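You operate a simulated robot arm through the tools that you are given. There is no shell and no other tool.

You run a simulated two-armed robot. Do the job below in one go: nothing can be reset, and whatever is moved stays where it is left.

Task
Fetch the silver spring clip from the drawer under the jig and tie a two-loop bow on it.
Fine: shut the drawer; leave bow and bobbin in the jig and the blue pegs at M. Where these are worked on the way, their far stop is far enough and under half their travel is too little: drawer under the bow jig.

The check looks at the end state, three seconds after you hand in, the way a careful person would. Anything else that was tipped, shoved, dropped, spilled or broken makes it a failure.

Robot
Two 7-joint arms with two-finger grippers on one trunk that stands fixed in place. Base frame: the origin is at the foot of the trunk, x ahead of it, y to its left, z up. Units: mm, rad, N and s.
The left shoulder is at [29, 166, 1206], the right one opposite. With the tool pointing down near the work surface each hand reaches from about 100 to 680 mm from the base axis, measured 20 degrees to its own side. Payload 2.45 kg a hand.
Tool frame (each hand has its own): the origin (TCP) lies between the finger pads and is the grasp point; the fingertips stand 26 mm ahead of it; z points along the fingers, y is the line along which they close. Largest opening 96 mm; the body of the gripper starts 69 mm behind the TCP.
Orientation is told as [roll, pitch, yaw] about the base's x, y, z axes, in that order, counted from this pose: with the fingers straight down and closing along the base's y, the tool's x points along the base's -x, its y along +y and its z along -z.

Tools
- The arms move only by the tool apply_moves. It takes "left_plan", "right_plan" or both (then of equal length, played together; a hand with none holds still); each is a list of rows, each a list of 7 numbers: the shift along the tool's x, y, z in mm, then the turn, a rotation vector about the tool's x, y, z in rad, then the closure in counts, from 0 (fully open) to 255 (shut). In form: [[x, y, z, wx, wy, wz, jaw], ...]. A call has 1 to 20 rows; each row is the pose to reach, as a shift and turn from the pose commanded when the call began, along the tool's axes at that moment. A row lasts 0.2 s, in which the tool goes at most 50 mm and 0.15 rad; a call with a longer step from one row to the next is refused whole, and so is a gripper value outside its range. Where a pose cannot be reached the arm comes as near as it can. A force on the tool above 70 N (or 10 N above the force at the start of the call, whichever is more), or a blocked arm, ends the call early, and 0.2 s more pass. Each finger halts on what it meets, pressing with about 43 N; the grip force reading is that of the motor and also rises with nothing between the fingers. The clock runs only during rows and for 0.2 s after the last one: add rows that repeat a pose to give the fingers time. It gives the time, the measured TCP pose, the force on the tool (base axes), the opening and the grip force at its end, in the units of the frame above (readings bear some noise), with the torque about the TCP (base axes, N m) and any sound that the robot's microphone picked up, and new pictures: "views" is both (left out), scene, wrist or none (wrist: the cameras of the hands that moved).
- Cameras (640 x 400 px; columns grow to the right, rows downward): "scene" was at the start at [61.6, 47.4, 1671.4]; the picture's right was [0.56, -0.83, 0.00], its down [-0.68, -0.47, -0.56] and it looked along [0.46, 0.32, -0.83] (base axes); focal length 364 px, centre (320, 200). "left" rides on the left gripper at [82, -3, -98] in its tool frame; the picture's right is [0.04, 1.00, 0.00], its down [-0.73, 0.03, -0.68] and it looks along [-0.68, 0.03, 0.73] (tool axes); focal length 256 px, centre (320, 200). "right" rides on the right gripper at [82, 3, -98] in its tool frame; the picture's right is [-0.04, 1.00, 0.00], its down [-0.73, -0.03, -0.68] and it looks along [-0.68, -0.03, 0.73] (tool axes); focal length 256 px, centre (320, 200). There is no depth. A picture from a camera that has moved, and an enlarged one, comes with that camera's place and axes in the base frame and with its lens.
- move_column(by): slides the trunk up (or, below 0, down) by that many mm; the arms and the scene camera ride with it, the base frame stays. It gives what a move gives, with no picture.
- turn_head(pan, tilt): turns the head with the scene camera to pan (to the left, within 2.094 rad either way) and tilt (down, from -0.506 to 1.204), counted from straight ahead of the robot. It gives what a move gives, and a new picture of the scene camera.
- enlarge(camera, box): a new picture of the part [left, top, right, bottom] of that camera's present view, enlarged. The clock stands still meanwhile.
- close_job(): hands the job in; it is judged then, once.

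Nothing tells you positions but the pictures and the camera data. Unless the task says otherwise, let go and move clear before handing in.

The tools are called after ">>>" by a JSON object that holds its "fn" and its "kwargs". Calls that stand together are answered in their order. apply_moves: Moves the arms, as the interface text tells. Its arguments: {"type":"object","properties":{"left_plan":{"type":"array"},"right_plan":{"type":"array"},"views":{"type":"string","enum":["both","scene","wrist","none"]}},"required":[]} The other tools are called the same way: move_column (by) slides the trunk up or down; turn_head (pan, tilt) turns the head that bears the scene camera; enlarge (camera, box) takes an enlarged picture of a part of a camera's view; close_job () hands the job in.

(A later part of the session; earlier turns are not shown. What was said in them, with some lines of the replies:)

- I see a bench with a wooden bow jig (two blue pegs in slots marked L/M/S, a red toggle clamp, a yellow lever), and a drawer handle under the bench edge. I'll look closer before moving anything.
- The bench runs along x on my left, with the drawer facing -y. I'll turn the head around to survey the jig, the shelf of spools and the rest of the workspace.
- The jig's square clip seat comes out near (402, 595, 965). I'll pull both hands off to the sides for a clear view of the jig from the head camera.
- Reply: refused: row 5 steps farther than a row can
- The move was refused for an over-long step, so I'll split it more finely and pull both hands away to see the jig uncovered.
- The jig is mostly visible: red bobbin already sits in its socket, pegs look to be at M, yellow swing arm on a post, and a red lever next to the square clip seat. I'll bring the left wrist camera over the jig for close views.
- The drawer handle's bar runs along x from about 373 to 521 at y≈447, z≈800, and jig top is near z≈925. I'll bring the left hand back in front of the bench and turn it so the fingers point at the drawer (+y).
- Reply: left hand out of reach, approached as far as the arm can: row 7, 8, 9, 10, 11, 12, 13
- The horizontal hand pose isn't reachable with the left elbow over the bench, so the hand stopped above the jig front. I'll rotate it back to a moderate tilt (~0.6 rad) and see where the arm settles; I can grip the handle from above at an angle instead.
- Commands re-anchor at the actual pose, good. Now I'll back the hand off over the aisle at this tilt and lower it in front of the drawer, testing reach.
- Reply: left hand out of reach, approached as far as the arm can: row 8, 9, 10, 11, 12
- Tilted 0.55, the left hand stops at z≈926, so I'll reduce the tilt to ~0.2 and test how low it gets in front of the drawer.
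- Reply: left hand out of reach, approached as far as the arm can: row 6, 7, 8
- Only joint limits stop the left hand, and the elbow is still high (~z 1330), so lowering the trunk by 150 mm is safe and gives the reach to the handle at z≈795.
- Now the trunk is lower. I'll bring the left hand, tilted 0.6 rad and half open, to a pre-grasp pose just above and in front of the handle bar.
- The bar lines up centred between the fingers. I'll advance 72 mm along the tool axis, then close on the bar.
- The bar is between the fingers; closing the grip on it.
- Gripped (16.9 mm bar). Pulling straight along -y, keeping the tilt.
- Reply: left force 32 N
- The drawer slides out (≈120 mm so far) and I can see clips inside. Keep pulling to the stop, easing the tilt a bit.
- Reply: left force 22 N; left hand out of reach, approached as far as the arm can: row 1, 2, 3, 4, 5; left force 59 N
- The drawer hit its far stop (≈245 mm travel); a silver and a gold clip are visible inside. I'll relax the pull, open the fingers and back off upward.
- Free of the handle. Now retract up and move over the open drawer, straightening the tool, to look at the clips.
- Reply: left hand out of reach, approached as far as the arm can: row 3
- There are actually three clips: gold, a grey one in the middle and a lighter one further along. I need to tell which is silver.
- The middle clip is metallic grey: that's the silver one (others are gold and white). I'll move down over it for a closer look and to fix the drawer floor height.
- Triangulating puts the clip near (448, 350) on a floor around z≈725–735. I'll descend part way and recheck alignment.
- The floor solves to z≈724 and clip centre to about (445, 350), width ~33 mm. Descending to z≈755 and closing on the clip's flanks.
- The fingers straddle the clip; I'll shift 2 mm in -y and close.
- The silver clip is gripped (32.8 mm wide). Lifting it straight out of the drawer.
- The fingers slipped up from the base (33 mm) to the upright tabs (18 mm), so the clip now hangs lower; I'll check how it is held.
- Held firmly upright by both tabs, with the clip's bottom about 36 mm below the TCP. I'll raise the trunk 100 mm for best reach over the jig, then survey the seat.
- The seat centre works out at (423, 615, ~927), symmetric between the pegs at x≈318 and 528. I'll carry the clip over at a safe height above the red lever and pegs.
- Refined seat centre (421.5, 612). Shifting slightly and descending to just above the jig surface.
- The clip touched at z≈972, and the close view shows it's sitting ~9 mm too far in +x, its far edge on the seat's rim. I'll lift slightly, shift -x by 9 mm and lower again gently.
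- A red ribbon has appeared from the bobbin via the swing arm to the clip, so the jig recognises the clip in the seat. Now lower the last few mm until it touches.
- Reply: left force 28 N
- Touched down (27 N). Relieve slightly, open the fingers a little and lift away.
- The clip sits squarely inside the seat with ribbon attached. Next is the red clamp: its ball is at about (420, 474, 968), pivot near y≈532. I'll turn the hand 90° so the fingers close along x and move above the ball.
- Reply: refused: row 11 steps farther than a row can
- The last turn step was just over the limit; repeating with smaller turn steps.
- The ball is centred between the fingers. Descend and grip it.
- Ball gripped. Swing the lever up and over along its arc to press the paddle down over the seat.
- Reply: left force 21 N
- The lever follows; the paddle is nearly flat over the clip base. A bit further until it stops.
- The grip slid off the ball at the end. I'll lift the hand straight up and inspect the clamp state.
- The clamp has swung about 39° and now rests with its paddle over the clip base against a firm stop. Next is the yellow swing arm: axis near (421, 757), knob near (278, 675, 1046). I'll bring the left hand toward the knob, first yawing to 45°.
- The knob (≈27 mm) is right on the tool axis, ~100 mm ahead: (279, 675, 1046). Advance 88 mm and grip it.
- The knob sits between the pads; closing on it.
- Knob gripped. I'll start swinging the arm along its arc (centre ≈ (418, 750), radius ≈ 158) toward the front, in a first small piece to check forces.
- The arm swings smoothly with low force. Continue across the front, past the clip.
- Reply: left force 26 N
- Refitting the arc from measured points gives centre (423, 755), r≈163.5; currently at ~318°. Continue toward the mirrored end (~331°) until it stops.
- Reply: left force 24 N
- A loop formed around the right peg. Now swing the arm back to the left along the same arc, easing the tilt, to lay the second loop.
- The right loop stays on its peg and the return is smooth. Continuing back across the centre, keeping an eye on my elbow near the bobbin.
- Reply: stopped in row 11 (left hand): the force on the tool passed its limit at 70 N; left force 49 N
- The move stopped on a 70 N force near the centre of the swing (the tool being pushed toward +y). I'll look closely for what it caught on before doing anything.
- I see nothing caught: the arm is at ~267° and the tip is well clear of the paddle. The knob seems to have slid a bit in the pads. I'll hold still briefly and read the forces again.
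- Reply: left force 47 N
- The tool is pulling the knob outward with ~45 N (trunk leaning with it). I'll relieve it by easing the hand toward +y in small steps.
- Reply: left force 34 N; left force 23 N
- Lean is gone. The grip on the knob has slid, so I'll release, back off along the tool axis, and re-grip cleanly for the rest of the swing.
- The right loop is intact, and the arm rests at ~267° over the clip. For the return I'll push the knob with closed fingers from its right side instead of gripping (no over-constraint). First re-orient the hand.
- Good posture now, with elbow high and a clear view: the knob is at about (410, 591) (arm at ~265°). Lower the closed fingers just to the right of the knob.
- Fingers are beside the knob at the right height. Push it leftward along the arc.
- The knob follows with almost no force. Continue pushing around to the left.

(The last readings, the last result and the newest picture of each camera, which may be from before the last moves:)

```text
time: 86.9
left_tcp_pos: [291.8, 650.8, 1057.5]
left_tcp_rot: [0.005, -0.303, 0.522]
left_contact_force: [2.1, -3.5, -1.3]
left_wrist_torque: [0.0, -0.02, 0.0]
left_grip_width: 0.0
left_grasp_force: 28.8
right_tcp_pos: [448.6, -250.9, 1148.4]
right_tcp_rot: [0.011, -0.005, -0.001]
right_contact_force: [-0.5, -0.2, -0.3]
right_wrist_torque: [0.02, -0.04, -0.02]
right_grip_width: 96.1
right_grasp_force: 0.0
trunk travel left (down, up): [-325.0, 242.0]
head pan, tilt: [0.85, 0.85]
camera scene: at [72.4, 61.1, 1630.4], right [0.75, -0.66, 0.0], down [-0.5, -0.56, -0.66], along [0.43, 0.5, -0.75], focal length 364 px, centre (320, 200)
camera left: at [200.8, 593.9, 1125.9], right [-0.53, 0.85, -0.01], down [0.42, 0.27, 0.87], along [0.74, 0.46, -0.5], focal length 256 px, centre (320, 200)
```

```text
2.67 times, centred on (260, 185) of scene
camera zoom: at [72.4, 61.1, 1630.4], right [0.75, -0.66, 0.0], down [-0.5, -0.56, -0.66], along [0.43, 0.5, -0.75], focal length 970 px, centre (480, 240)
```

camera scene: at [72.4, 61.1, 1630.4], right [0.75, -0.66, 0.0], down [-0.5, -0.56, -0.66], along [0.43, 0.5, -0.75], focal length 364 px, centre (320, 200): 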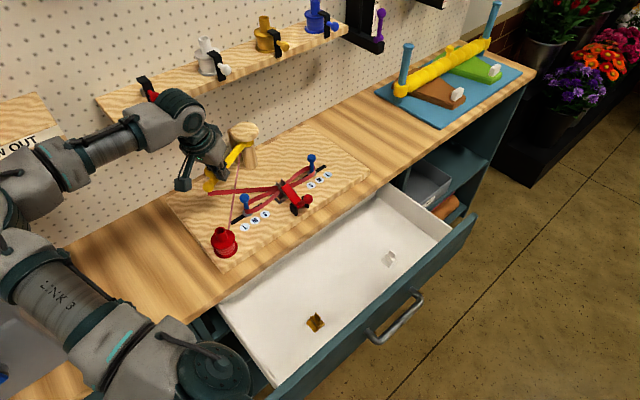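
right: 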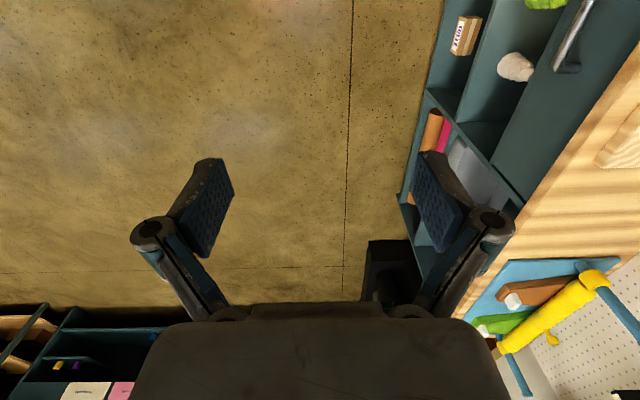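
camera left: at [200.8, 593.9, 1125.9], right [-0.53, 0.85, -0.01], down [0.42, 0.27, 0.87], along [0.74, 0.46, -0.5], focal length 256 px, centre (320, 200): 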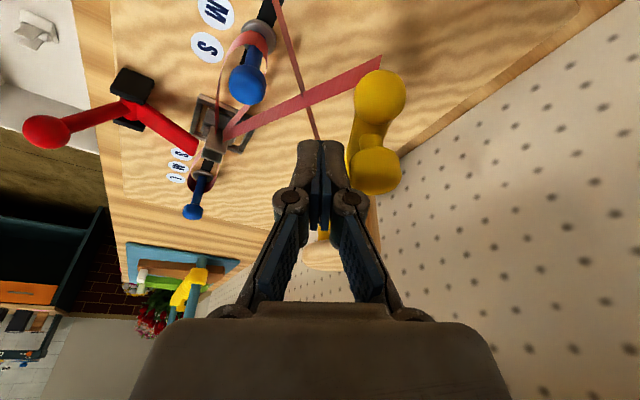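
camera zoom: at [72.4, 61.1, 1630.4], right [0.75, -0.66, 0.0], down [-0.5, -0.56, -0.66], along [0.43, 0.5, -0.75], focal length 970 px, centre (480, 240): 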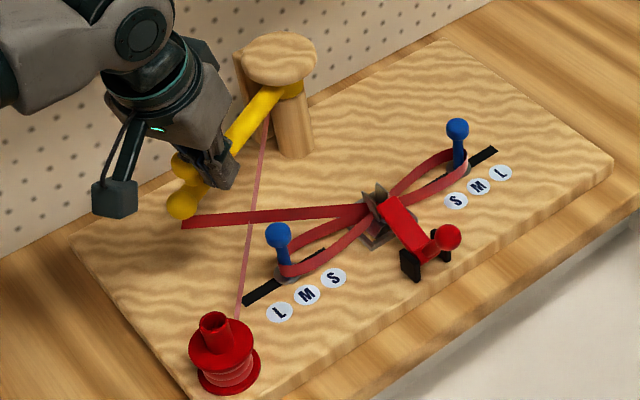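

Both loops are now formed, one around each blue peg. I'll back the hand off and inspect the clip/clamp area closely to see whether the bow is actually tied.

>>> {"fn": "apply_moves", "kwargs": {"left_plan": [[0, -15, -5, 0, 0, 0, 255], [0, -25, -30, 0, 0, 0, 255], [0, -30, -70, 0, 0, 0, 255], [20, -40, -110, 0, 0, 0, 255], [50, -60, -130, 0, 0, 0, 255], [80, -80, -130, 0, 0, 0, 255], [80, -80, -130, 0, 0, 0, 255]], "views": "both"}}

>>> {"fn": "enlarge", "kwargs": {"camera": "scene", "box": [260, 155, 340, 220]}}

>>> {"fn": "enlarge", "kwargs": {"camera": "scene", "box": [180, 110, 360, 260]}}

>>> {"fn": "enlarge", "kwargs": {"camera": "left", "box": [180, 0, 420, 160]}}

```text
time: 88.5
left_tcp_pos: [230.3, 522.9, 1155.0]
left_tcp_rot: [0.003, -0.303, 0.524]
left_contact_force: [0.8, -0.3, -0.1]
left_wrist_torque: [-0.02, -0.01, -0.01]
left_grip_width: 0.0
left_grasp_force: 28.4
right_tcp_pos: [448.1, -250.3, 1148.4]
right_tcp_rot: [0.01, -0.004, -0.001]
right_contact_force: [0.6, -0.1, 0.7]
right_wrist_torque: [0.01, 0.02, 0.0]
right_grip_width: 95.9
right_grasp_force: 0.2
trunk travel left (down, up): [-325.0, 242.0]
head pan, tilt: [0.85, 0.85]
camera scene: at [71.2, 61.1, 1630.5], right [0.75, -0.66, 0.0], down [-0.5, -0.57, -0.66], along [0.43, 0.5, -0.75], focal length 364 px, centre (320, 200)
camera left: at [139.7, 466.5, 1224.2], right [-0.53, 0.85, -0.01], down [0.42, 0.27, 0.87], along [0.73, 0.46, -0.5], focal length 256 px, centre (320, 200)
```

scene: 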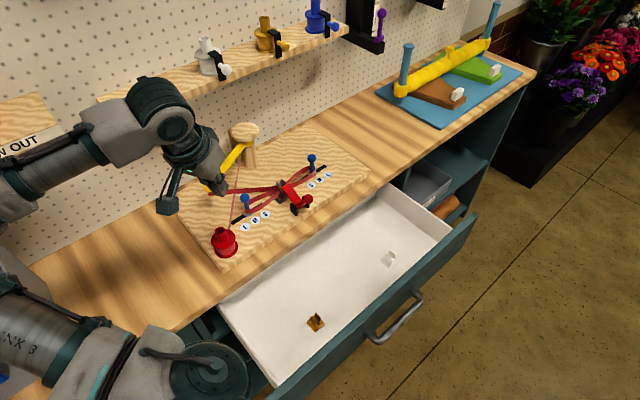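
left: 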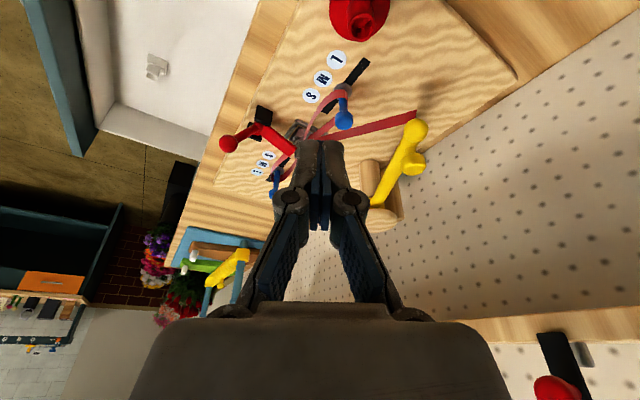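

```text
6.15 times, centred on (300, 188) of scene
camera zoom: at [71.2, 61.1, 1630.5], right [0.75, -0.66, 0.0], down [-0.5, -0.57, -0.66], along [0.43, 0.5, -0.75], focal length 2240 px, centre (443, 277)
```

zoom: 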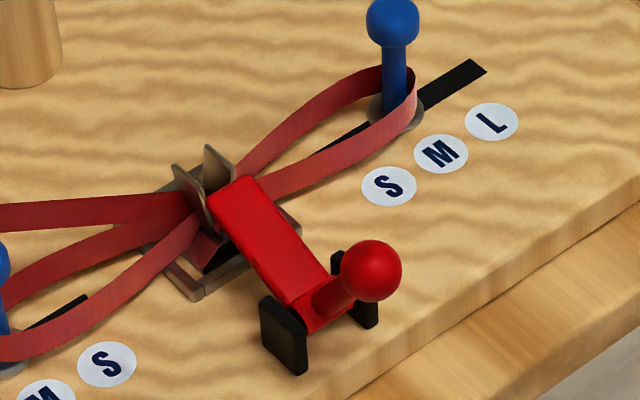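

```text
2.67 times, centred on (270, 185) of scene
camera zoom: at [71.2, 61.1, 1630.5], right [0.75, -0.66, 0.0], down [-0.5, -0.57, -0.66], along [0.43, 0.5, -0.75], focal length 970 px, centre (453, 240)
```

zoom: 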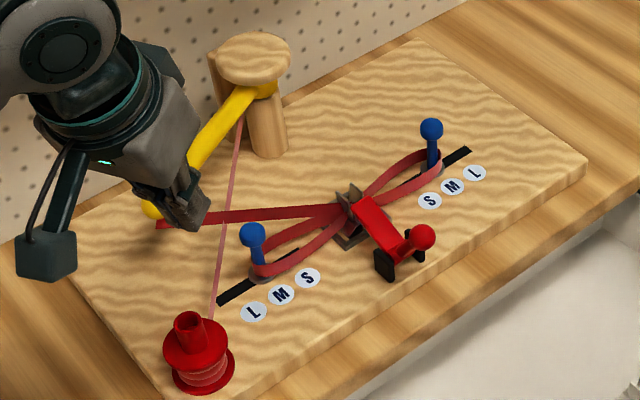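

```text
2.50 times, centred on (300, 80) of left
camera zoom: at [139.7, 466.5, 1224.2], right [-0.53, 0.85, -0.01], down [0.42, 0.27, 0.87], along [0.73, 0.46, -0.5], focal length 640 px, centre (370, 500)
```

zoom: 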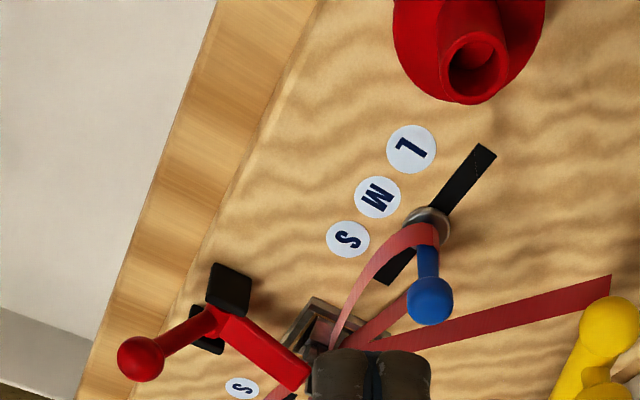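

I can't see a knot, and the clamp paddle is stopped about 20° above flat, close to the clip's tabs. I want a side profile view of paddle, clip and ribbon before deciding, so I'll bring the left camera low from the -x side.

>>> {"fn": "apply_moves", "kwargs": {"left_plan": [[-3, 2, 10, 0.039, 0, 0.125, 200], [-7, 4, 22, 0.078, 0, 0.25, 120], [-10, 7, 36, 0.117, 0, 0.375, 60], [-13.6, 9, 51.4, 0.156, 0, 0.5, 0], [-13.6, 9, 51.4, 0.156, 0, 0.5, 0]], "views": "none"}}

>>> {"fn": "apply_moves", "kwargs": {"left_plan": [[0, 0, 10, 0, -0.1, 0, 0], [0, 0, 25, 0, -0.2, 0, 0], [0, 0, 40, 0, -0.3, 0, 0], [0, 0, 50, 0, -0.4, 0, 0], [0, 0, 50, 0, -0.4, 0, 0]], "views": "both"}}

>>> {"fn": "enlarge", "kwargs": {"camera": "left", "box": [240, 60, 400, 180]}}

```text
time: 89.7
left_tcp_pos: [250.8, 545.3, 1111.7]
left_tcp_rot: [0.003, -0.301, -0.002]
left_contact_force: [0.9, 1.3, -0.6]
left_wrist_torque: [0.01, 0.01, 0.0]
left_grip_width: 95.7
left_grasp_force: 0.0
right_tcp_pos: [448.0, -251.0, 1149.7]
right_tcp_rot: [0.009, -0.004, 0.0]
right_contact_force: [0.5, 0.4, 0.0]
right_wrist_torque: [0.0, -0.03, -0.01]
right_grip_width: 95.8
right_grasp_force: 0.1
trunk travel left (down, up): [-325.0, 242.0]
head pan, tilt: [0.85, 0.85]
```

```text
time: 90.9
left_tcp_pos: [267.4, 548.1, 1064.9]
left_tcp_rot: [0.005, -0.703, -0.002]
left_contact_force: [0.3, 0.2, 0.0]
left_wrist_torque: [0.03, -0.01, 0.02]
left_grip_width: 95.9
left_grasp_force: 0.0
right_tcp_pos: [449.1, -251.8, 1148.1]
right_tcp_rot: [0.009, -0.003, 0.001]
right_contact_force: [0.4, -0.4, 0.2]
right_wrist_torque: [-0.02, 0.02, -0.02]
right_grip_width: 95.8
right_grasp_force: 0.1
trunk travel left (down, up): [-325.0, 242.0]
head pan, tilt: [0.85, 0.85]
camera scene: at [70.9, 61.8, 1630.5], right [0.75, -0.66, 0.0], down [-0.5, -0.57, -0.66], along [0.43, 0.5, -0.75], focal length 364 px, centre (320, 200)
camera left: at [141.2, 543.0, 1085.9], right [-0.03, 1.0, -0.02], down [0.12, 0.03, 0.99], along [0.99, 0.03, -0.12], focal length 256 px, centre (320, 200)
```

scene: 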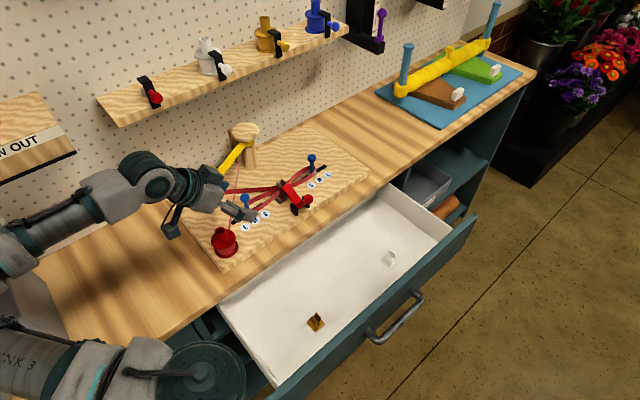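
left: 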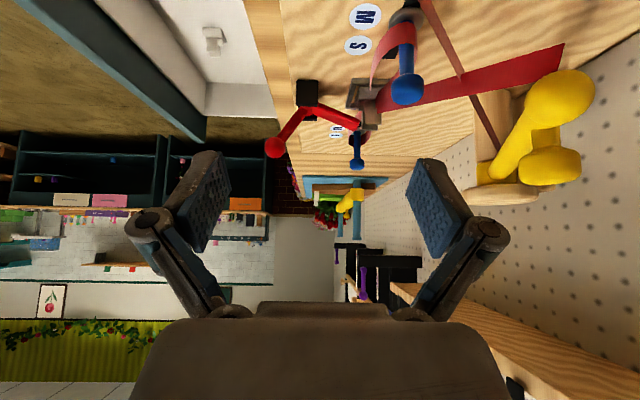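

```text
3.33 times, centred on (320, 120) of left
camera zoom: at [141.2, 543.0, 1085.9], right [-0.03, 1.0, -0.02], down [0.12, 0.03, 0.99], along [0.99, 0.03, -0.12], focal length 853 px, centre (320, 467)
```

zoom: 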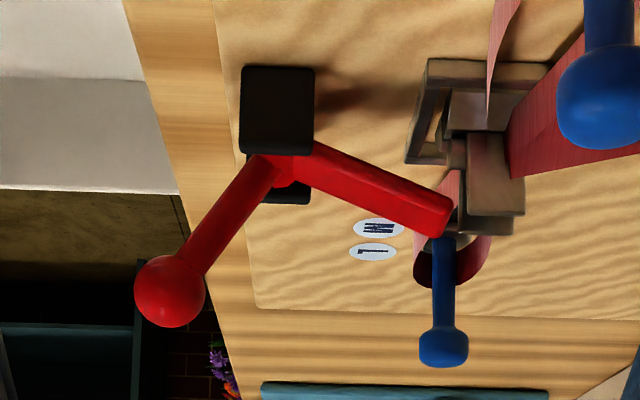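

From the side I see the paddle is still inclined upward with a few mm of clearance to the tabs — the lever simply isn't fully down yet (my grip slipped earlier). With the loops wound, I'll now push the lever's ball the rest of the way with closed fingers.

>>> {"fn": "apply_moves", "kwargs": {"left_plan": [[-9, -10, -12, 0, 0.13, 0, 100], [-18, -28, -25, 0, 0.27, 0, 200], [-27, -46, -38, 0, 0.41, 0, 255], [-36, -64, -48, 0, 0.55, 0, 255], [-45.3, -80, -53.4, 0, 0.69, 0, 255], [-45.3, -80, -53.4, 0, 0.703, 0, 255]], "views": "none"}}

>>> {"fn": "apply_moves", "kwargs": {"left_plan": [[-14, -3, 0, 0, 0, -0.14, 255], [-28, -6, 2, 0, 0, -0.28, 255], [-42, -9, 5, 0, 0, -0.42, 255], [-56, -12, 7, 0, 0, -0.56, 255], [-70, -15, 10, 0, 0, -0.7, 255], [-84, -17, 12, 0, 0, -0.84, 255], [-98, -20, 15, 0, 0, -0.98, 255], [-112, -22, 17, 0, 0, -1.12, 255], [-126, -25, 20, 0, 0, -1.26, 255], [-140, -28, 22, 0, 0, -1.4, 255], [-152, -28, 25, 0, 0, -1.53, 255], [-152, -28, 25, 0, 0, -1.571, 255], [-152, -28, 25, 0, 0, -1.571, 255]], "views": "both"}}

>>> {"fn": "enlarge", "kwargs": {"camera": "left", "box": [200, 40, 440, 220]}}

```text
time: 92.3
left_tcp_pos: [266.7, 467.2, 1133.2]
left_tcp_rot: [0.004, 0.004, 0.0]
left_contact_force: [-0.4, -0.8, 0.5]
left_wrist_torque: [0.01, -0.01, 0.0]
left_grip_width: 0.0
left_grasp_force: 28.8
right_tcp_pos: [447.1, -250.5, 1149.3]
right_tcp_rot: [0.009, -0.005, -0.001]
right_contact_force: [-0.2, -1.1, 0.3]
right_wrist_torque: [-0.01, -0.05, 0.02]
right_grip_width: 96.0
right_grasp_force: 0.1
trunk travel left (down, up): [-325.0, 242.0]
head pan, tilt: [0.85, 0.85]
```

```text
time: 95.1
left_tcp_pos: [421.3, 438.1, 1109.0]
left_tcp_rot: [0.003, -0.004, 1.573]
left_contact_force: [-0.3, 0.3, 0.8]
left_wrist_torque: [-0.01, 0.02, 0.0]
left_grip_width: 0.2
left_grasp_force: 28.7
right_tcp_pos: [448.0, -251.6, 1148.4]
right_tcp_rot: [0.011, -0.003, 0.0]
right_contact_force: [0.5, 0.4, 0.1]
right_wrist_torque: [0.01, -0.01, -0.04]
right_grip_width: 96.0
right_grasp_force: 0.0
trunk travel left (down, up): [-325.0, 242.0]
head pan, tilt: [0.85, 0.85]
camera scene: at [72.9, 61.2, 1630.5], right [0.75, -0.66, 0.0], down [-0.5, -0.57, -0.66], along [0.43, 0.5, -0.75], focal length 364 px, centre (320, 200)
camera left: at [424.1, 356.1, 1205.9], right [-1.0, -0.04, 0.0], down [-0.03, 0.73, 0.68], along [-0.03, 0.68, -0.73], focal length 256 px, centre (320, 200)
```

scene: 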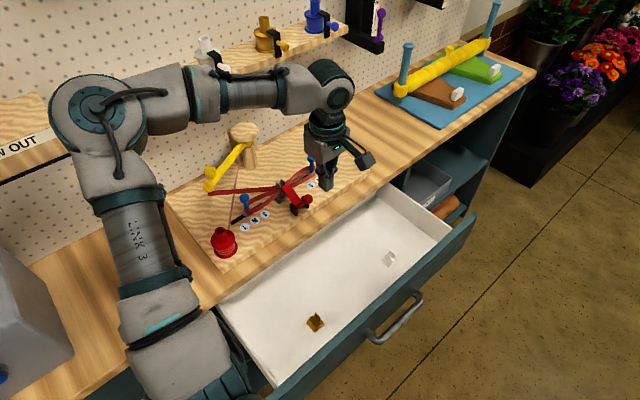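
left: 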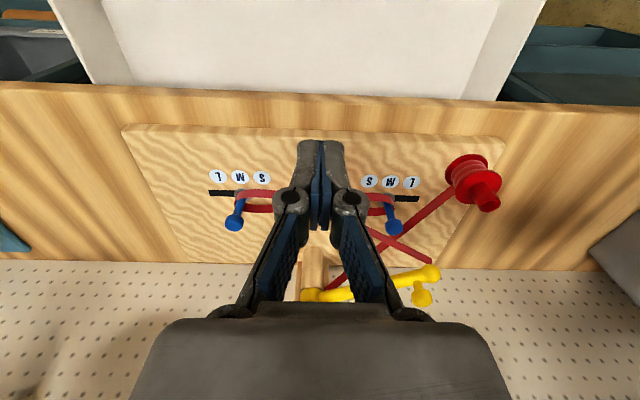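

```text
2.22 times, centred on (320, 130) of left
camera zoom: at [424.1, 356.1, 1205.9], right [-1.0, -0.04, 0.0], down [-0.03, 0.73, 0.68], along [-0.03, 0.68, -0.73], focal length 569 px, centre (320, 356)
```

zoom: 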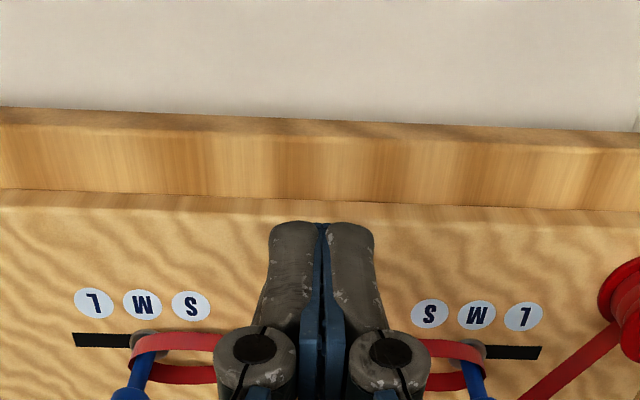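

Lower in front of the ball, then push it gently toward +y.

>>> {"fn": "apply_moves", "kwargs": {"left_plan": [[-2, 1, 30, 0, 0, 0, 255], [-4, 2, 60, 0, 0, 0, 255], [-6, 2.5, 85, 0, 0, 0, 255], [-8, 2.5, 97, 0, 0, 0, 255], [-8, 2.5, 97, 0, 0, 0, 255]], "views": "wrist"}}

>>> {"fn": "apply_moves", "kwargs": {"left_plan": [[-12, 0, 0, 0, 0, 0, 255], [-24, 0, 0, 0, 0, 0, 255], [-32, 0, 0, 0, 0, 0, 255], [-40, 0, 0, 0, 0, 0, 255], [-40, 0, 0, 0, 0, 0, 255]], "views": "both"}}

>>> {"fn": "enlarge", "kwargs": {"camera": "left", "box": [200, 60, 440, 240]}}

>>> {"fn": "enlarge", "kwargs": {"camera": "scene", "box": [240, 140, 360, 230]}}

```text
time: 96.3
left_tcp_pos: [417.0, 446.9, 1009.2]
left_tcp_rot: [0.002, -0.005, 1.572]
left_contact_force: [0.0, -0.5, -0.8]
left_wrist_torque: [0.01, 0.02, 0.01]
left_grip_width: 0.0
left_grasp_force: 28.4
right_tcp_pos: [446.6, -250.3, 1147.6]
right_tcp_rot: [0.009, -0.003, 0.0]
right_contact_force: [-0.4, 0.0, -0.7]
right_wrist_torque: [-0.01, -0.01, 0.01]
right_grip_width: 95.9
right_grasp_force: 0.0
trunk travel left (down, up): [-325.0, 242.0]
head pan, tilt: [0.85, 0.85]
camera left: at [421.0, 364.6, 1106.6], right [-1.0, -0.04, 0.0], down [-0.03, 0.73, 0.68], along [-0.03, 0.68, -0.73], focal length 256 px, centre (320, 200)
```

left: 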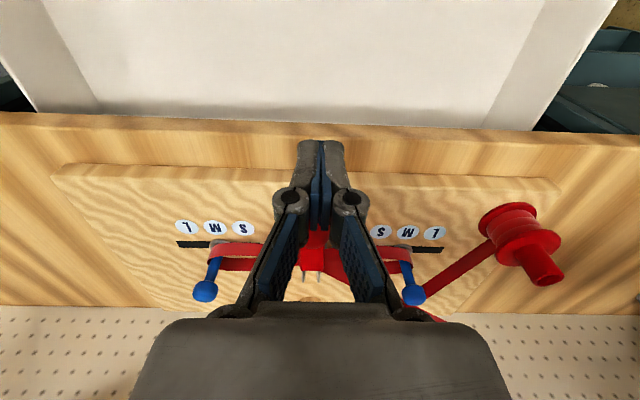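

```text
time: 97.5
left_tcp_pos: [416.9, 486.3, 1011.4]
left_tcp_rot: [0.001, -0.005, 1.572]
left_contact_force: [0.7, 0.2, -0.3]
left_wrist_torque: [0.02, 0.04, -0.02]
left_grip_width: 0.3
left_grasp_force: 28.3
right_tcp_pos: [448.8, -250.1, 1148.0]
right_tcp_rot: [0.008, -0.003, -0.001]
right_contact_force: [0.5, 0.2, -1.7]
right_wrist_torque: [0.01, -0.01, 0.01]
right_grip_width: 96.1
right_grasp_force: 0.1
trunk travel left (down, up): [-325.0, 242.0]
head pan, tilt: [0.85, 0.85]
camera scene: at [72.9, 61.7, 1630.4], right [0.75, -0.66, 0.0], down [-0.5, -0.57, -0.66], along [0.43, 0.5, -0.75], focal length 364 px, centre (320, 200)
camera left: at [420.3, 405.1, 1108.5], right [-1.0, -0.04, 0.0], down [-0.03, 0.73, 0.68], along [-0.03, 0.68, -0.73], focal length 256 px, centre (320, 200)
```

scene: 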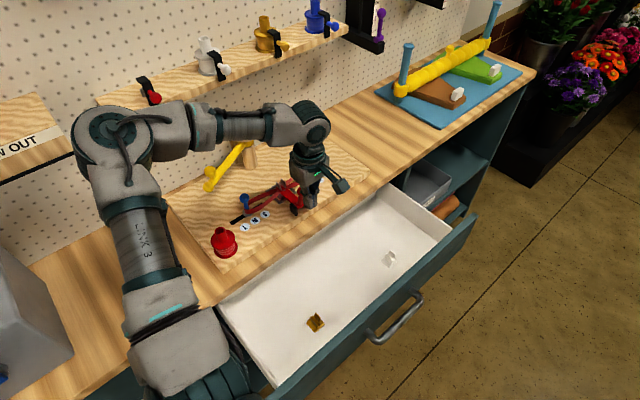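
left: 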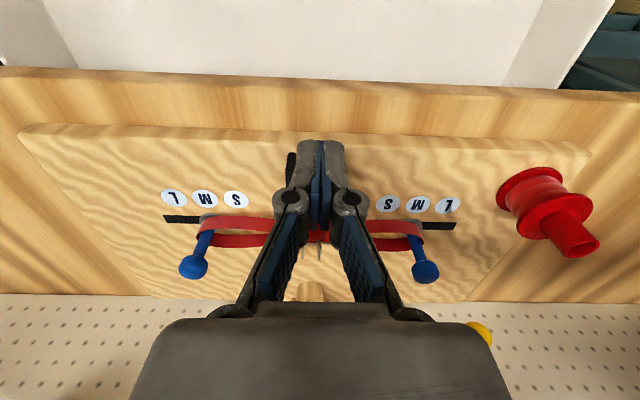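

```text
2.22 times, centred on (320, 150) of left
camera zoom: at [420.3, 405.1, 1108.5], right [-1.0, -0.04, 0.0], down [-0.03, 0.73, 0.68], along [-0.03, 0.68, -0.73], focal length 569 px, centre (320, 311)
```

zoom: 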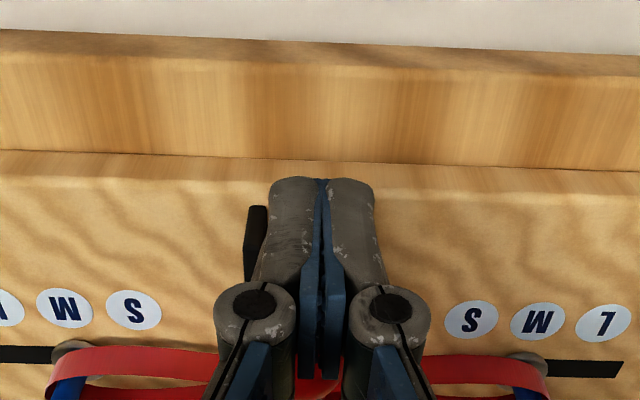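

```text
4.44 times, centred on (300, 185) of scene
camera zoom: at [72.9, 61.7, 1630.4], right [0.75, -0.66, 0.0], down [-0.5, -0.57, -0.66], along [0.43, 0.5, -0.75], focal length 1618 px, centre (409, 267)
```

zoom: 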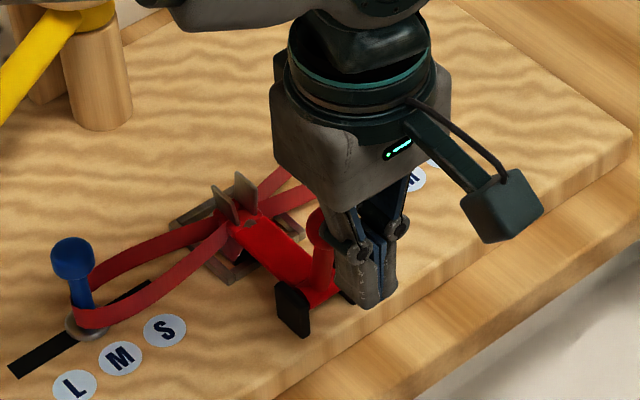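

The tail ribbon to the bobbin has disappeared: pushing the lever through tied and cut the bow. I'll back the hand off and check it.

>>> {"fn": "apply_moves", "kwargs": {"left_plan": [[10, 0, 0, 0, 0, 0, 255], [25, 0, -10, 0, 0, 0, 255], [40, 0, -40, 0, 0, 0, 255], [60, 0, -80, 0, 0, 0, 255], [80, 0, -110, 0, 0, 0, 255], [80, 0, -110, 0, 0, 0, 255]], "views": "both"}}

>>> {"fn": "enlarge", "kwargs": {"camera": "scene", "box": [180, 110, 360, 260]}}

>>> {"fn": "enlarge", "kwargs": {"camera": "scene", "box": [260, 155, 340, 220]}}

```text
time: 98.9
left_tcp_pos: [416.0, 405.7, 1121.5]
left_tcp_rot: [0.001, -0.005, 1.572]
left_contact_force: [0.2, 0.3, -0.2]
left_wrist_torque: [-0.03, 0.01, 0.02]
left_grip_width: 0.0
left_grasp_force: 29.1
right_tcp_pos: [447.8, -251.8, 1147.7]
right_tcp_rot: [0.01, -0.005, -0.001]
right_contact_force: [0.7, -1.1, 0.4]
right_wrist_torque: [0.02, 0.01, -0.01]
right_grip_width: 95.8
right_grasp_force: 0.0
trunk travel left (down, up): [-325.0, 242.0]
head pan, tilt: [0.85, 0.85]
camera scene: at [72.9, 60.1, 1630.5], right [0.75, -0.66, 0.0], down [-0.5, -0.56, -0.66], along [0.43, 0.5, -0.75], focal length 364 px, centre (320, 200)
camera left: at [420.3, 323.6, 1219.1], right [-1.0, -0.04, 0.0], down [-0.03, 0.73, 0.68], along [-0.03, 0.68, -0.73], focal length 256 px, centre (320, 200)
```

scene: 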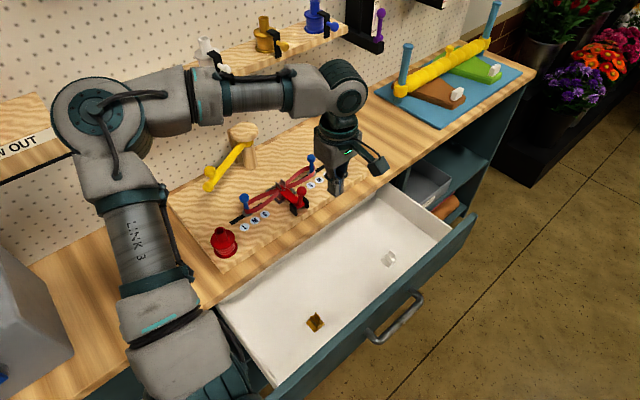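
left: 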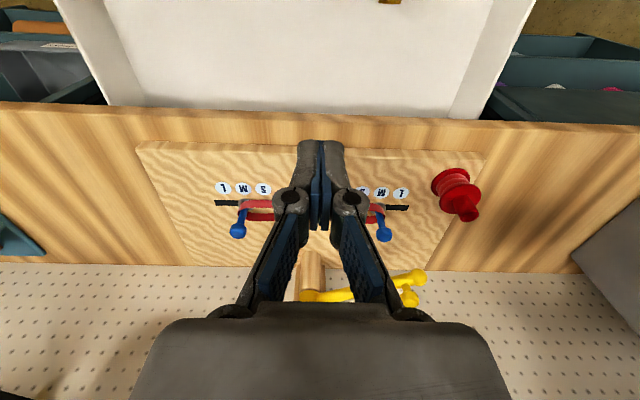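

```text
2.67 times, centred on (270, 185) of scene
camera zoom: at [72.9, 60.1, 1630.5], right [0.75, -0.66, 0.0], down [-0.5, -0.56, -0.66], along [0.43, 0.5, -0.75], focal length 970 px, centre (453, 240)
```

zoom: 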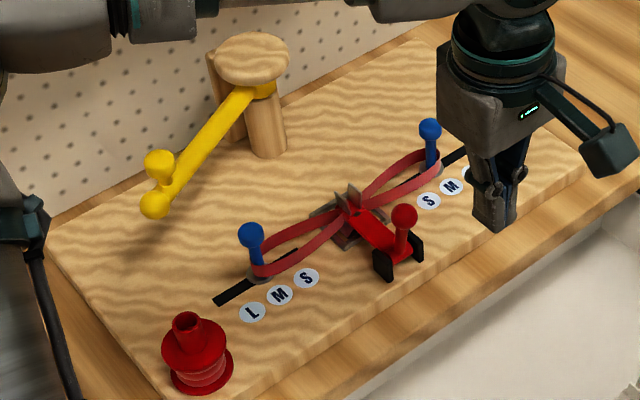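

```text
6.15 times, centred on (300, 188) of scene
camera zoom: at [72.9, 60.1, 1630.5], right [0.75, -0.66, 0.0], down [-0.5, -0.56, -0.66], along [0.43, 0.5, -0.75], focal length 2240 px, centre (443, 277)
```

zoom: 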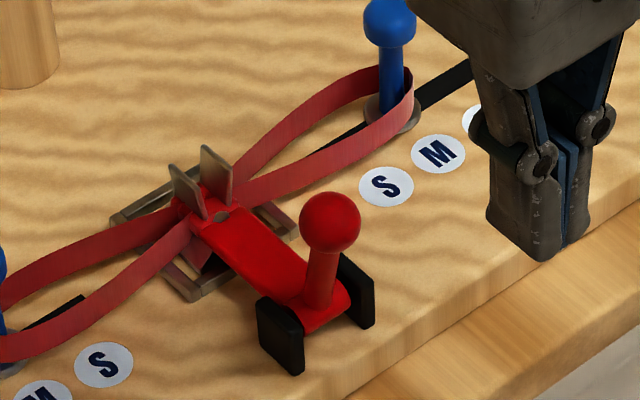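

The bow is tied: two loops around the pegs, knotted under the clamp on the silver clip. Remaining job: shut the drawer. I'll move the left hand out in front of the drawer.

>>> {"fn": "apply_moves", "kwargs": {"left_plan": [[36, -4, 0, 0, 0, 0, 255], [73, -9, 10, 0, 0, 0, 255], [110, -13, 20, 0, 0, 0, 255], [147, -18, 35, 0, 0, 0, 255], [184, -22, 55, 0, 0, 0, 255], [220, -27, 75, 0, 0, 0, 255], [255, -31, 100, 0, 0, 0, 255], [255, -31, 100, 0, 0, 0, 255]], "views": "both"}}

```text
time: 100.7
left_tcp_pos: [447.2, 150.2, 1024.1]
left_tcp_rot: [-0.001, -0.005, 1.573]
left_contact_force: [-0.5, 0.0, 0.0]
left_wrist_torque: [0.01, -0.02, 0.0]
left_grip_width: 0.2
left_grasp_force: 28.3
right_tcp_pos: [447.0, -253.5, 1150.5]
right_tcp_rot: [0.01, -0.005, 0.0]
right_contact_force: [-0.5, 0.0, 1.0]
right_wrist_torque: [-0.01, -0.01, 0.0]
right_grip_width: 95.9
right_grasp_force: 0.1
trunk travel left (down, up): [-325.0, 242.0]
head pan, tilt: [0.85, 0.85]
camera scene: at [72.9, 58.5, 1630.6], right [0.75, -0.66, 0.0], down [-0.5, -0.56, -0.66], along [0.43, 0.5, -0.75], focal length 364 px, centre (320, 200)
camera left: at [450.9, 68.1, 1120.9], right [-1.0, -0.04, 0.0], down [-0.03, 0.73, 0.68], along [-0.03, 0.68, -0.73], focal length 256 px, centre (320, 200)
```

scene: 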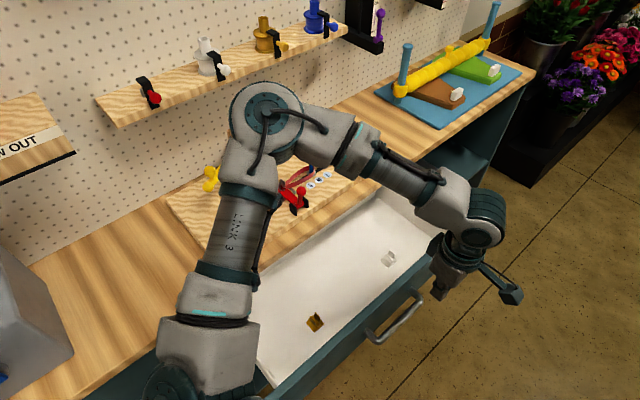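
left: 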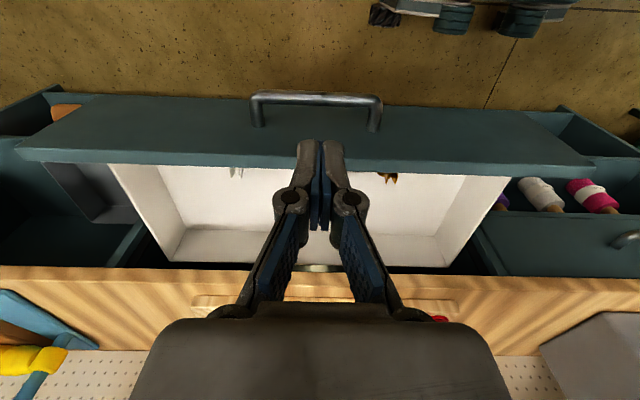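

The handle bar is at y≈194, x≈365–531, and my hand is in front of it. Lower the trunk 100 mm, then descend to handle height.

>>> {"fn": "move_column", "kwargs": {"by": -100}}

>>> {"fn": "apply_moves", "kwargs": {"left_plan": [[5, 0, 30, 0, 0, 0, 255], [5, 0, 65, 0, 0, 0, 255], [5, 0, 100, 0, 0, 0, 255], [5, 0, 122, 0, 0, 0, 255], [5, 0, 122, 0, 0, 0, 255]], "views": "both"}}

```text
time: 102.0
left_tcp_pos: [447.2, 150.4, 923.0]
left_tcp_rot: [0.002, -0.006, 1.573]
left_contact_force: [-0.7, 0.2, 1.5]
left_wrist_torque: [-0.01, 0.03, 0.01]
left_grip_width: 0.0
left_grasp_force: 28.4
right_tcp_pos: [446.8, -252.7, 1049.3]
right_tcp_rot: [0.013, -0.006, 0.001]
right_contact_force: [-0.2, -0.4, 0.1]
right_wrist_torque: [0.01, -0.01, 0.03]
right_grip_width: 96.0
right_grasp_force: 0.0
trunk travel left (down, up): [-225.0, 342.0]
head pan, tilt: [0.85, 0.85]
```

```text
time: 103.2
left_tcp_pos: [446.6, 145.6, 799.6]
left_tcp_rot: [0.002, -0.003, 1.572]
left_contact_force: [0.2, -0.7, -0.2]
left_wrist_torque: [-0.02, -0.04, 0.03]
left_grip_width: 0.0
left_grasp_force: 28.4
right_tcp_pos: [447.7, -251.3, 1048.4]
right_tcp_rot: [0.009, -0.002, 0.0]
right_contact_force: [0.2, -0.3, 0.1]
right_wrist_torque: [0.02, -0.01, -0.02]
right_grip_width: 95.9
right_grasp_force: 0.0
trunk travel left (down, up): [-225.0, 342.0]
head pan, tilt: [0.85, 0.85]
camera scene: at [136.8, 59.1, 1527.9], right [0.75, -0.66, 0.0], down [-0.5, -0.56, -0.66], along [0.43, 0.5, -0.75], focal length 364 px, centre (320, 200)
camera left: at [450.9, 63.3, 896.3], right [-1.0, -0.04, 0.0], down [-0.03, 0.73, 0.68], along [-0.03, 0.68, -0.73], focal length 256 px, centre (320, 200)
```

scene: 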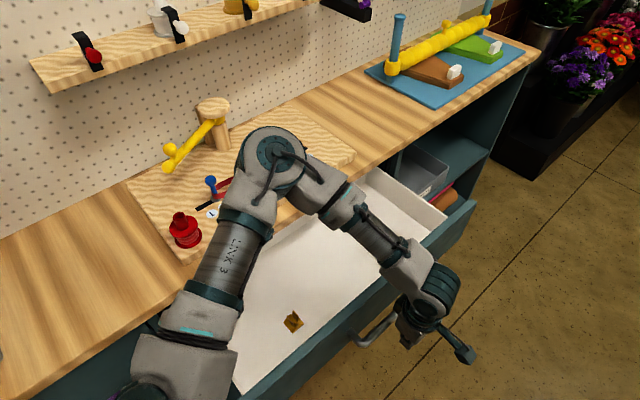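
left: 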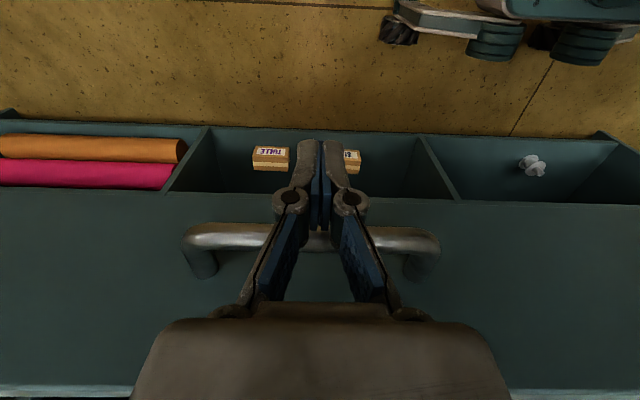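

Handle height matches. Pushing the drawer shut along +y, first half.

>>> {"fn": "apply_moves", "kwargs": {"left_plan": [[-15, 0, 0, 0, 0, 0, 255], [-30, 0, 0, 0, 0, 0, 255], [-48, 0, 0, 0, 0, 0, 255], [-66, 0, 0, 0, 0, 0, 255], [-84, 0, 0, 0, 0, 0, 255], [-102, 0, 0, 0, 0, 0, 255], [-120, 0, 0, 0, 0, 0, 255], [-138, 0, 0, 0, 0, 0, 255], [-156, 0, 0, 0, 0, 0, 255], [-156, 0, 0, 0, 0, 0, 255]], "views": "both"}}

```text
time: 105.4
left_tcp_pos: [447.1, 302.4, 800.2]
left_tcp_rot: [0.002, -0.004, 1.573]
left_contact_force: [0.8, -0.3, -0.5]
left_wrist_torque: [0.03, 0.02, -0.01]
left_grip_width: 0.0
left_grasp_force: 28.7
right_tcp_pos: [448.7, -250.7, 1048.1]
right_tcp_rot: [0.01, -0.004, 0.001]
right_contact_force: [0.0, -0.3, -0.6]
right_wrist_torque: [-0.06, 0.03, 0.02]
right_grip_width: 95.8
right_grasp_force: 0.0
trunk travel left (down, up): [-225.0, 342.0]
head pan, tilt: [0.85, 0.85]
camera scene: at [137.0, 60.7, 1527.7], right [0.75, -0.66, 0.0], down [-0.5, -0.56, -0.66], along [0.43, 0.5, -0.75], focal length 364 px, centre (320, 200)
camera left: at [451.0, 220.3, 897.1], right [-1.0, -0.04, 0.0], down [-0.03, 0.73, 0.68], along [-0.03, 0.68, -0.73], focal length 256 px, centre (320, 200)
```

scene: 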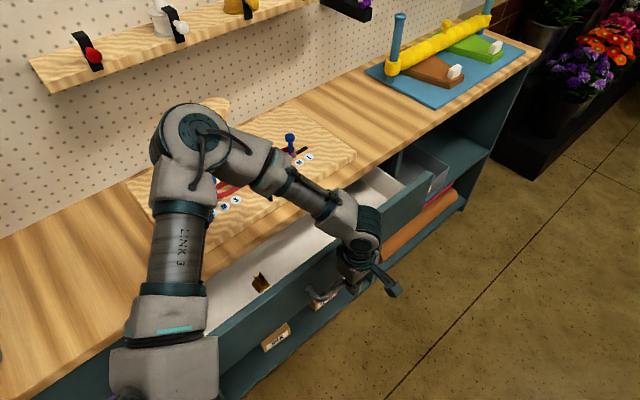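
left: 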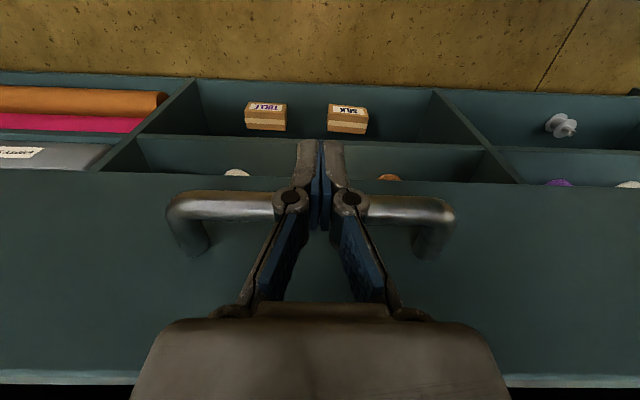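

Closing smoothly. Second half, slower toward the end.

>>> {"fn": "apply_moves", "kwargs": {"left_plan": [[-15, 0, 0, 0, 0, 0, 255], [-32, 0, 0, 0, 0, 0, 255], [-49, 0, 0, 0, 0, 0, 255], [-66, 0, 0, 0, 0, 0, 255], [-82, 0, 0, 0, 0, 0, 255], [-96, 0, 0, 0, 0, 0, 255], [-106, 0, 0, 0, 0, 0, 255], [-113, 0, 0, 0, 0, 0, 255], [-119, 0, 0, 0, 0, 0, 255], [-119, 0, 0, 0, 0, 0, 255]], "views": "both"}}

```text
time: 107.6
left_tcp_pos: [448.0, 422.4, 798.8]
left_tcp_rot: [0.002, -0.005, 1.57]
left_contact_force: [-0.1, 0.7, -0.2]
left_wrist_torque: [-0.01, 0.01, -0.01]
left_grip_width: 0.1
left_grasp_force: 28.3
right_tcp_pos: [448.2, -250.2, 1047.9]
right_tcp_rot: [0.01, -0.004, -0.001]
right_contact_force: [0.2, 0.3, -0.9]
right_wrist_torque: [0.01, 0.0, 0.01]
right_grip_width: 95.9
right_grasp_force: 0.1
trunk travel left (down, up): [-225.0, 342.0]
head pan, tilt: [0.85, 0.85]
camera scene: at [136.7, 61.0, 1527.8], right [0.75, -0.66, 0.0], down [-0.5, -0.56, -0.66], along [0.43, 0.5, -0.75], focal length 364 px, centre (320, 200)
camera left: at [451.2, 340.1, 896.1], right [-1.0, -0.04, 0.0], down [-0.03, 0.73, 0.68], along [-0.03, 0.68, -0.73], focal length 256 px, centre (320, 200)
```

scene: 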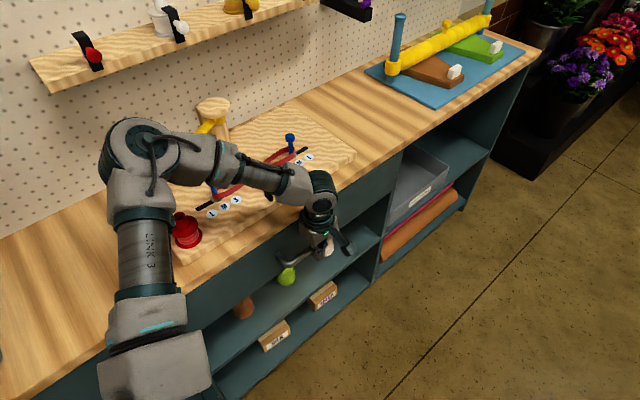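
left: 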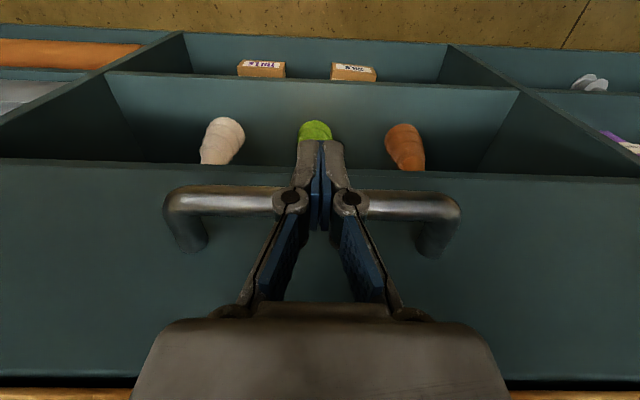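

>>> {"fn": "apply_moves", "kwargs": {"left_plan": [[-4, 0, 0, 0, 0, 0, 255], [-8, 0, 0, 0, 0, 0, 255], [-12, 0, 0, 0, 0, 0, 255], [-12, 0, 0, 0, 0, 0, 255]], "views": "wrist"}}

```text
time: 108.6
left_tcp_pos: [447.9, 429.1, 800.4]
left_tcp_rot: [0.005, -0.001, 1.57]
left_contact_force: [-0.9, -36.7, -9.3]
left_wrist_torque: [-0.44, 0.44, -0.02]
left_grip_width: 5.9
left_grasp_force: 28.9
right_tcp_pos: [449.2, -254.4, 1046.8]
right_tcp_rot: [0.015, -0.003, -0.003]
right_contact_force: [0.0, 0.6, -0.1]
right_wrist_torque: [0.01, -0.01, 0.0]
right_grip_width: 96.2
right_grasp_force: 0.1
trunk travel left (down, up): [-225.0, 342.0]
head pan, tilt: [0.85, 0.85]
camera left: at [450.8, 346.1, 897.8], right [-1.0, -0.04, 0.0], down [-0.03, 0.73, 0.68], along [-0.03, 0.68, -0.73], focal length 256 px, centre (320, 200)
```

left: 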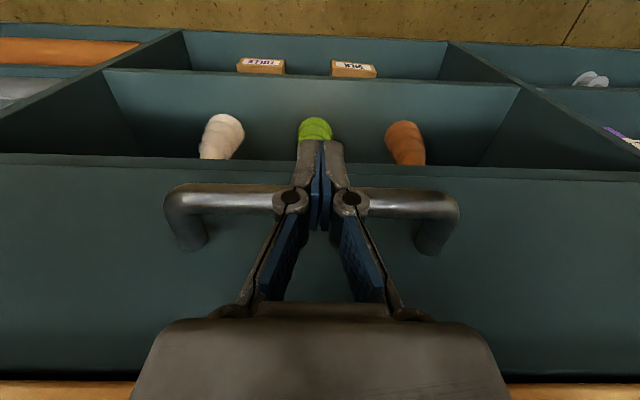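

The drawer hit its closed stop (37 N). Backing straight off from the handle, then clear upward.

>>> {"fn": "apply_moves", "kwargs": {"left_plan": [[12, 0, 0, 0, 0, 0, 255], [30, 0, 0, 0, 0, 0, 255], [60, 0, 0, 0, 0, 0, 255], [95, 0, -10, 0, 0, 0, 255], [125, 0, -45, 0, 0, 0, 255], [150, 0, -85, 0, 0, 0, 255], [160, 0, -130, 0, 0, 0, 255], [160, 0, -175, 0, 0, 0, 255], [160, 0, -175, 0, 0, 0, 255]], "views": "none"}}

>>> {"fn": "move_column", "kwargs": {"by": 150}}

>>> {"fn": "turn_head", "kwargs": {"pan": 0.75, "tilt": 0.9}}

>>> {"fn": "enlarge", "kwargs": {"camera": "left", "box": [160, 100, 480, 300]}}

```text
time: 110.6
left_tcp_pos: [448.8, 272.1, 970.7]
left_tcp_rot: [0.004, -0.003, 1.571]
left_contact_force: [-0.6, -0.7, 0.0]
left_wrist_torque: [0.02, 0.0, -0.02]
left_grip_width: 0.0
left_grasp_force: 28.8
right_tcp_pos: [448.2, -251.2, 1047.9]
right_tcp_rot: [0.01, -0.001, 0.001]
right_contact_force: [0.7, 0.3, 0.0]
right_wrist_torque: [0.02, 0.04, -0.03]
right_grip_width: 95.8
right_grasp_force: 0.1
trunk travel left (down, up): [-225.0, 342.0]
head pan, tilt: [0.85, 0.85]
```

```text
time: 112.4
left_tcp_pos: [448.6, 271.1, 1124.1]
left_tcp_rot: [0.003, -0.003, 1.572]
left_contact_force: [-0.1, -0.1, 0.3]
left_wrist_torque: [0.0, 0.03, -0.01]
left_grip_width: 0.0
left_grasp_force: 28.1
right_tcp_pos: [447.9, -253.1, 1197.8]
right_tcp_rot: [0.01, -0.001, 0.0]
right_contact_force: [0.4, -0.3, -0.2]
right_wrist_torque: [0.0, 0.01, 0.01]
right_grip_width: 96.0
right_grasp_force: 0.1
trunk travel left (down, up): [-375.0, 192.0]
head pan, tilt: [0.85, 0.85]
```

```text
time: 113.0
left_tcp_pos: [447.6, 272.5, 1124.0]
left_tcp_rot: [0.002, -0.003, 1.572]
left_contact_force: [0.2, -0.3, -0.3]
left_wrist_torque: [0.01, 0.0, 0.02]
left_grip_width: 0.0
left_grasp_force: 28.5
right_tcp_pos: [447.7, -252.9, 1198.3]
right_tcp_rot: [0.011, -0.003, 0.001]
right_contact_force: [0.0, -0.6, -0.1]
right_wrist_torque: [-0.01, 0.01, -0.02]
right_grip_width: 95.8
right_grasp_force: 0.0
trunk travel left (down, up): [-375.0, 192.0]
head pan, tilt: [0.75, 0.901]
camera scene: at [59.3, 52.4, 1676.6], right [0.68, -0.73, 0.0], down [-0.58, -0.53, -0.62], along [0.45, 0.42, -0.79], focal length 364 px, centre (320, 200)
```

scene: 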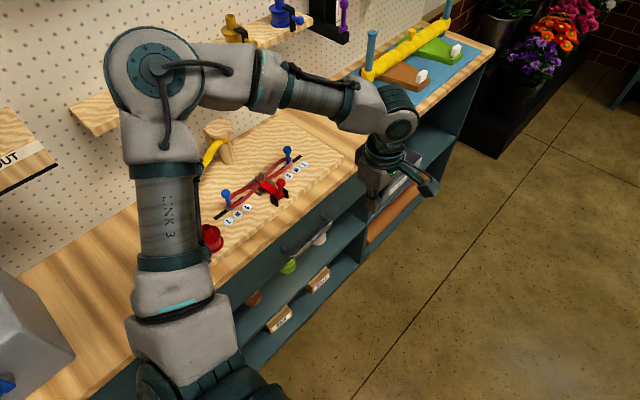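

```text
2.00 times, centred on (320, 200) of left
camera zoom: at [451.9, 189.9, 1221.5], right [-1.0, -0.04, 0.0], down [-0.03, 0.73, 0.68], along [-0.03, 0.68, -0.73], focal length 512 px, centre (320, 200)
```

zoom: 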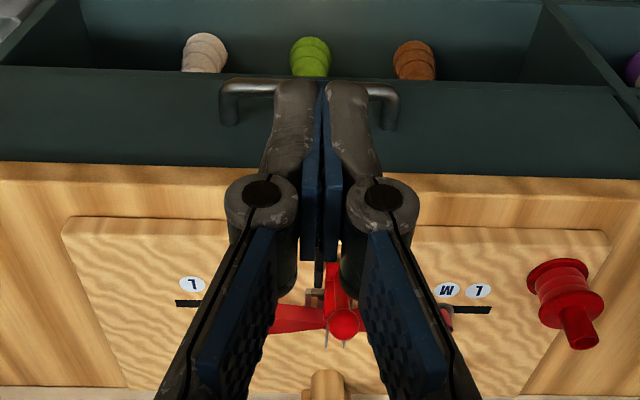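

The drawer is shut. One final close check of the bow, pegs and bobbin.

>>> {"fn": "enlarge", "kwargs": {"camera": "scene", "box": [190, 110, 350, 250]}}

>>> {"fn": "enlarge", "kwargs": {"camera": "scene", "box": [220, 180, 400, 340]}}

```text
2.86 times, centred on (270, 180) of scene
camera zoom: at [59.3, 52.4, 1676.6], right [0.68, -0.73, 0.0], down [-0.58, -0.53, -0.62], along [0.45, 0.42, -0.79], focal length 1040 px, centre (463, 257)
```

zoom: 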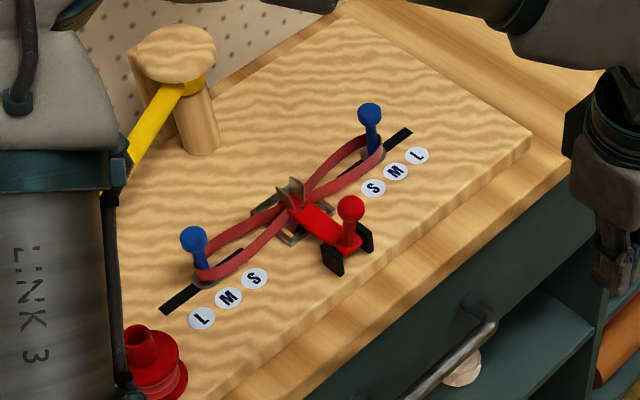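

```text
2.50 times, centred on (310, 260) of scene
camera zoom: at [59.3, 52.4, 1676.6], right [0.68, -0.73, 0.0], down [-0.58, -0.53, -0.62], along [0.45, 0.42, -0.79], focal length 910 px, centre (345, 50)
```

zoom: 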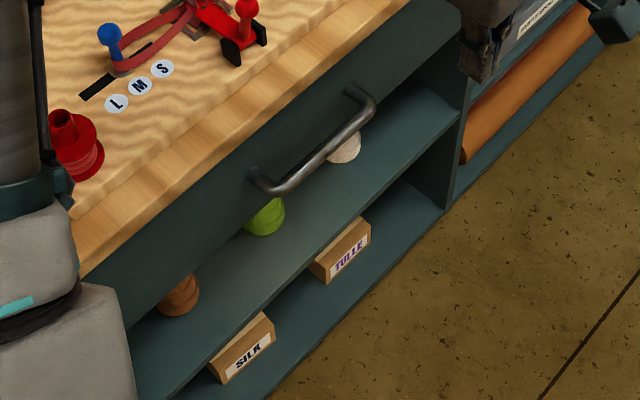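

The two-loop bow is tied on the silver clip in the jig. The bobbin is in place, both pegs are at M, the drawer is shut, and my hands are clear. Handing in.

>>> {"fn": "close_job", "kwargs": {}}

```text
The job is handed in.
```

The silver spring clip is in the jig with a two-loop red bow tied on it, and I've handed the job in. I don't have the check's result.

- **Bow:** there is one loop around each blue peg, and the tail ribbon to the bobbin is cut. The bow is still in the jig, with the red lever down on the clip.
- **Bobbin and pegs:** the red bobbin is still in its place on the jig, and both pegs are at M.
- **Drawer:** I pulled it to its far stop to reach the clip, then pushed it back until it hit its closed stop. The gold and white clips were left in it.

On the yellow arm's return swing, the hand stopped at the 70 N force limit. I let go of the knob and pushed the arm the rest of the way. The close views afterwards showed nothing tipped or shoved.

I did not reset the lever or the yellow arm. The yellow arm is back on the left, about where it started. Both hands are clear of the jig and drawer.
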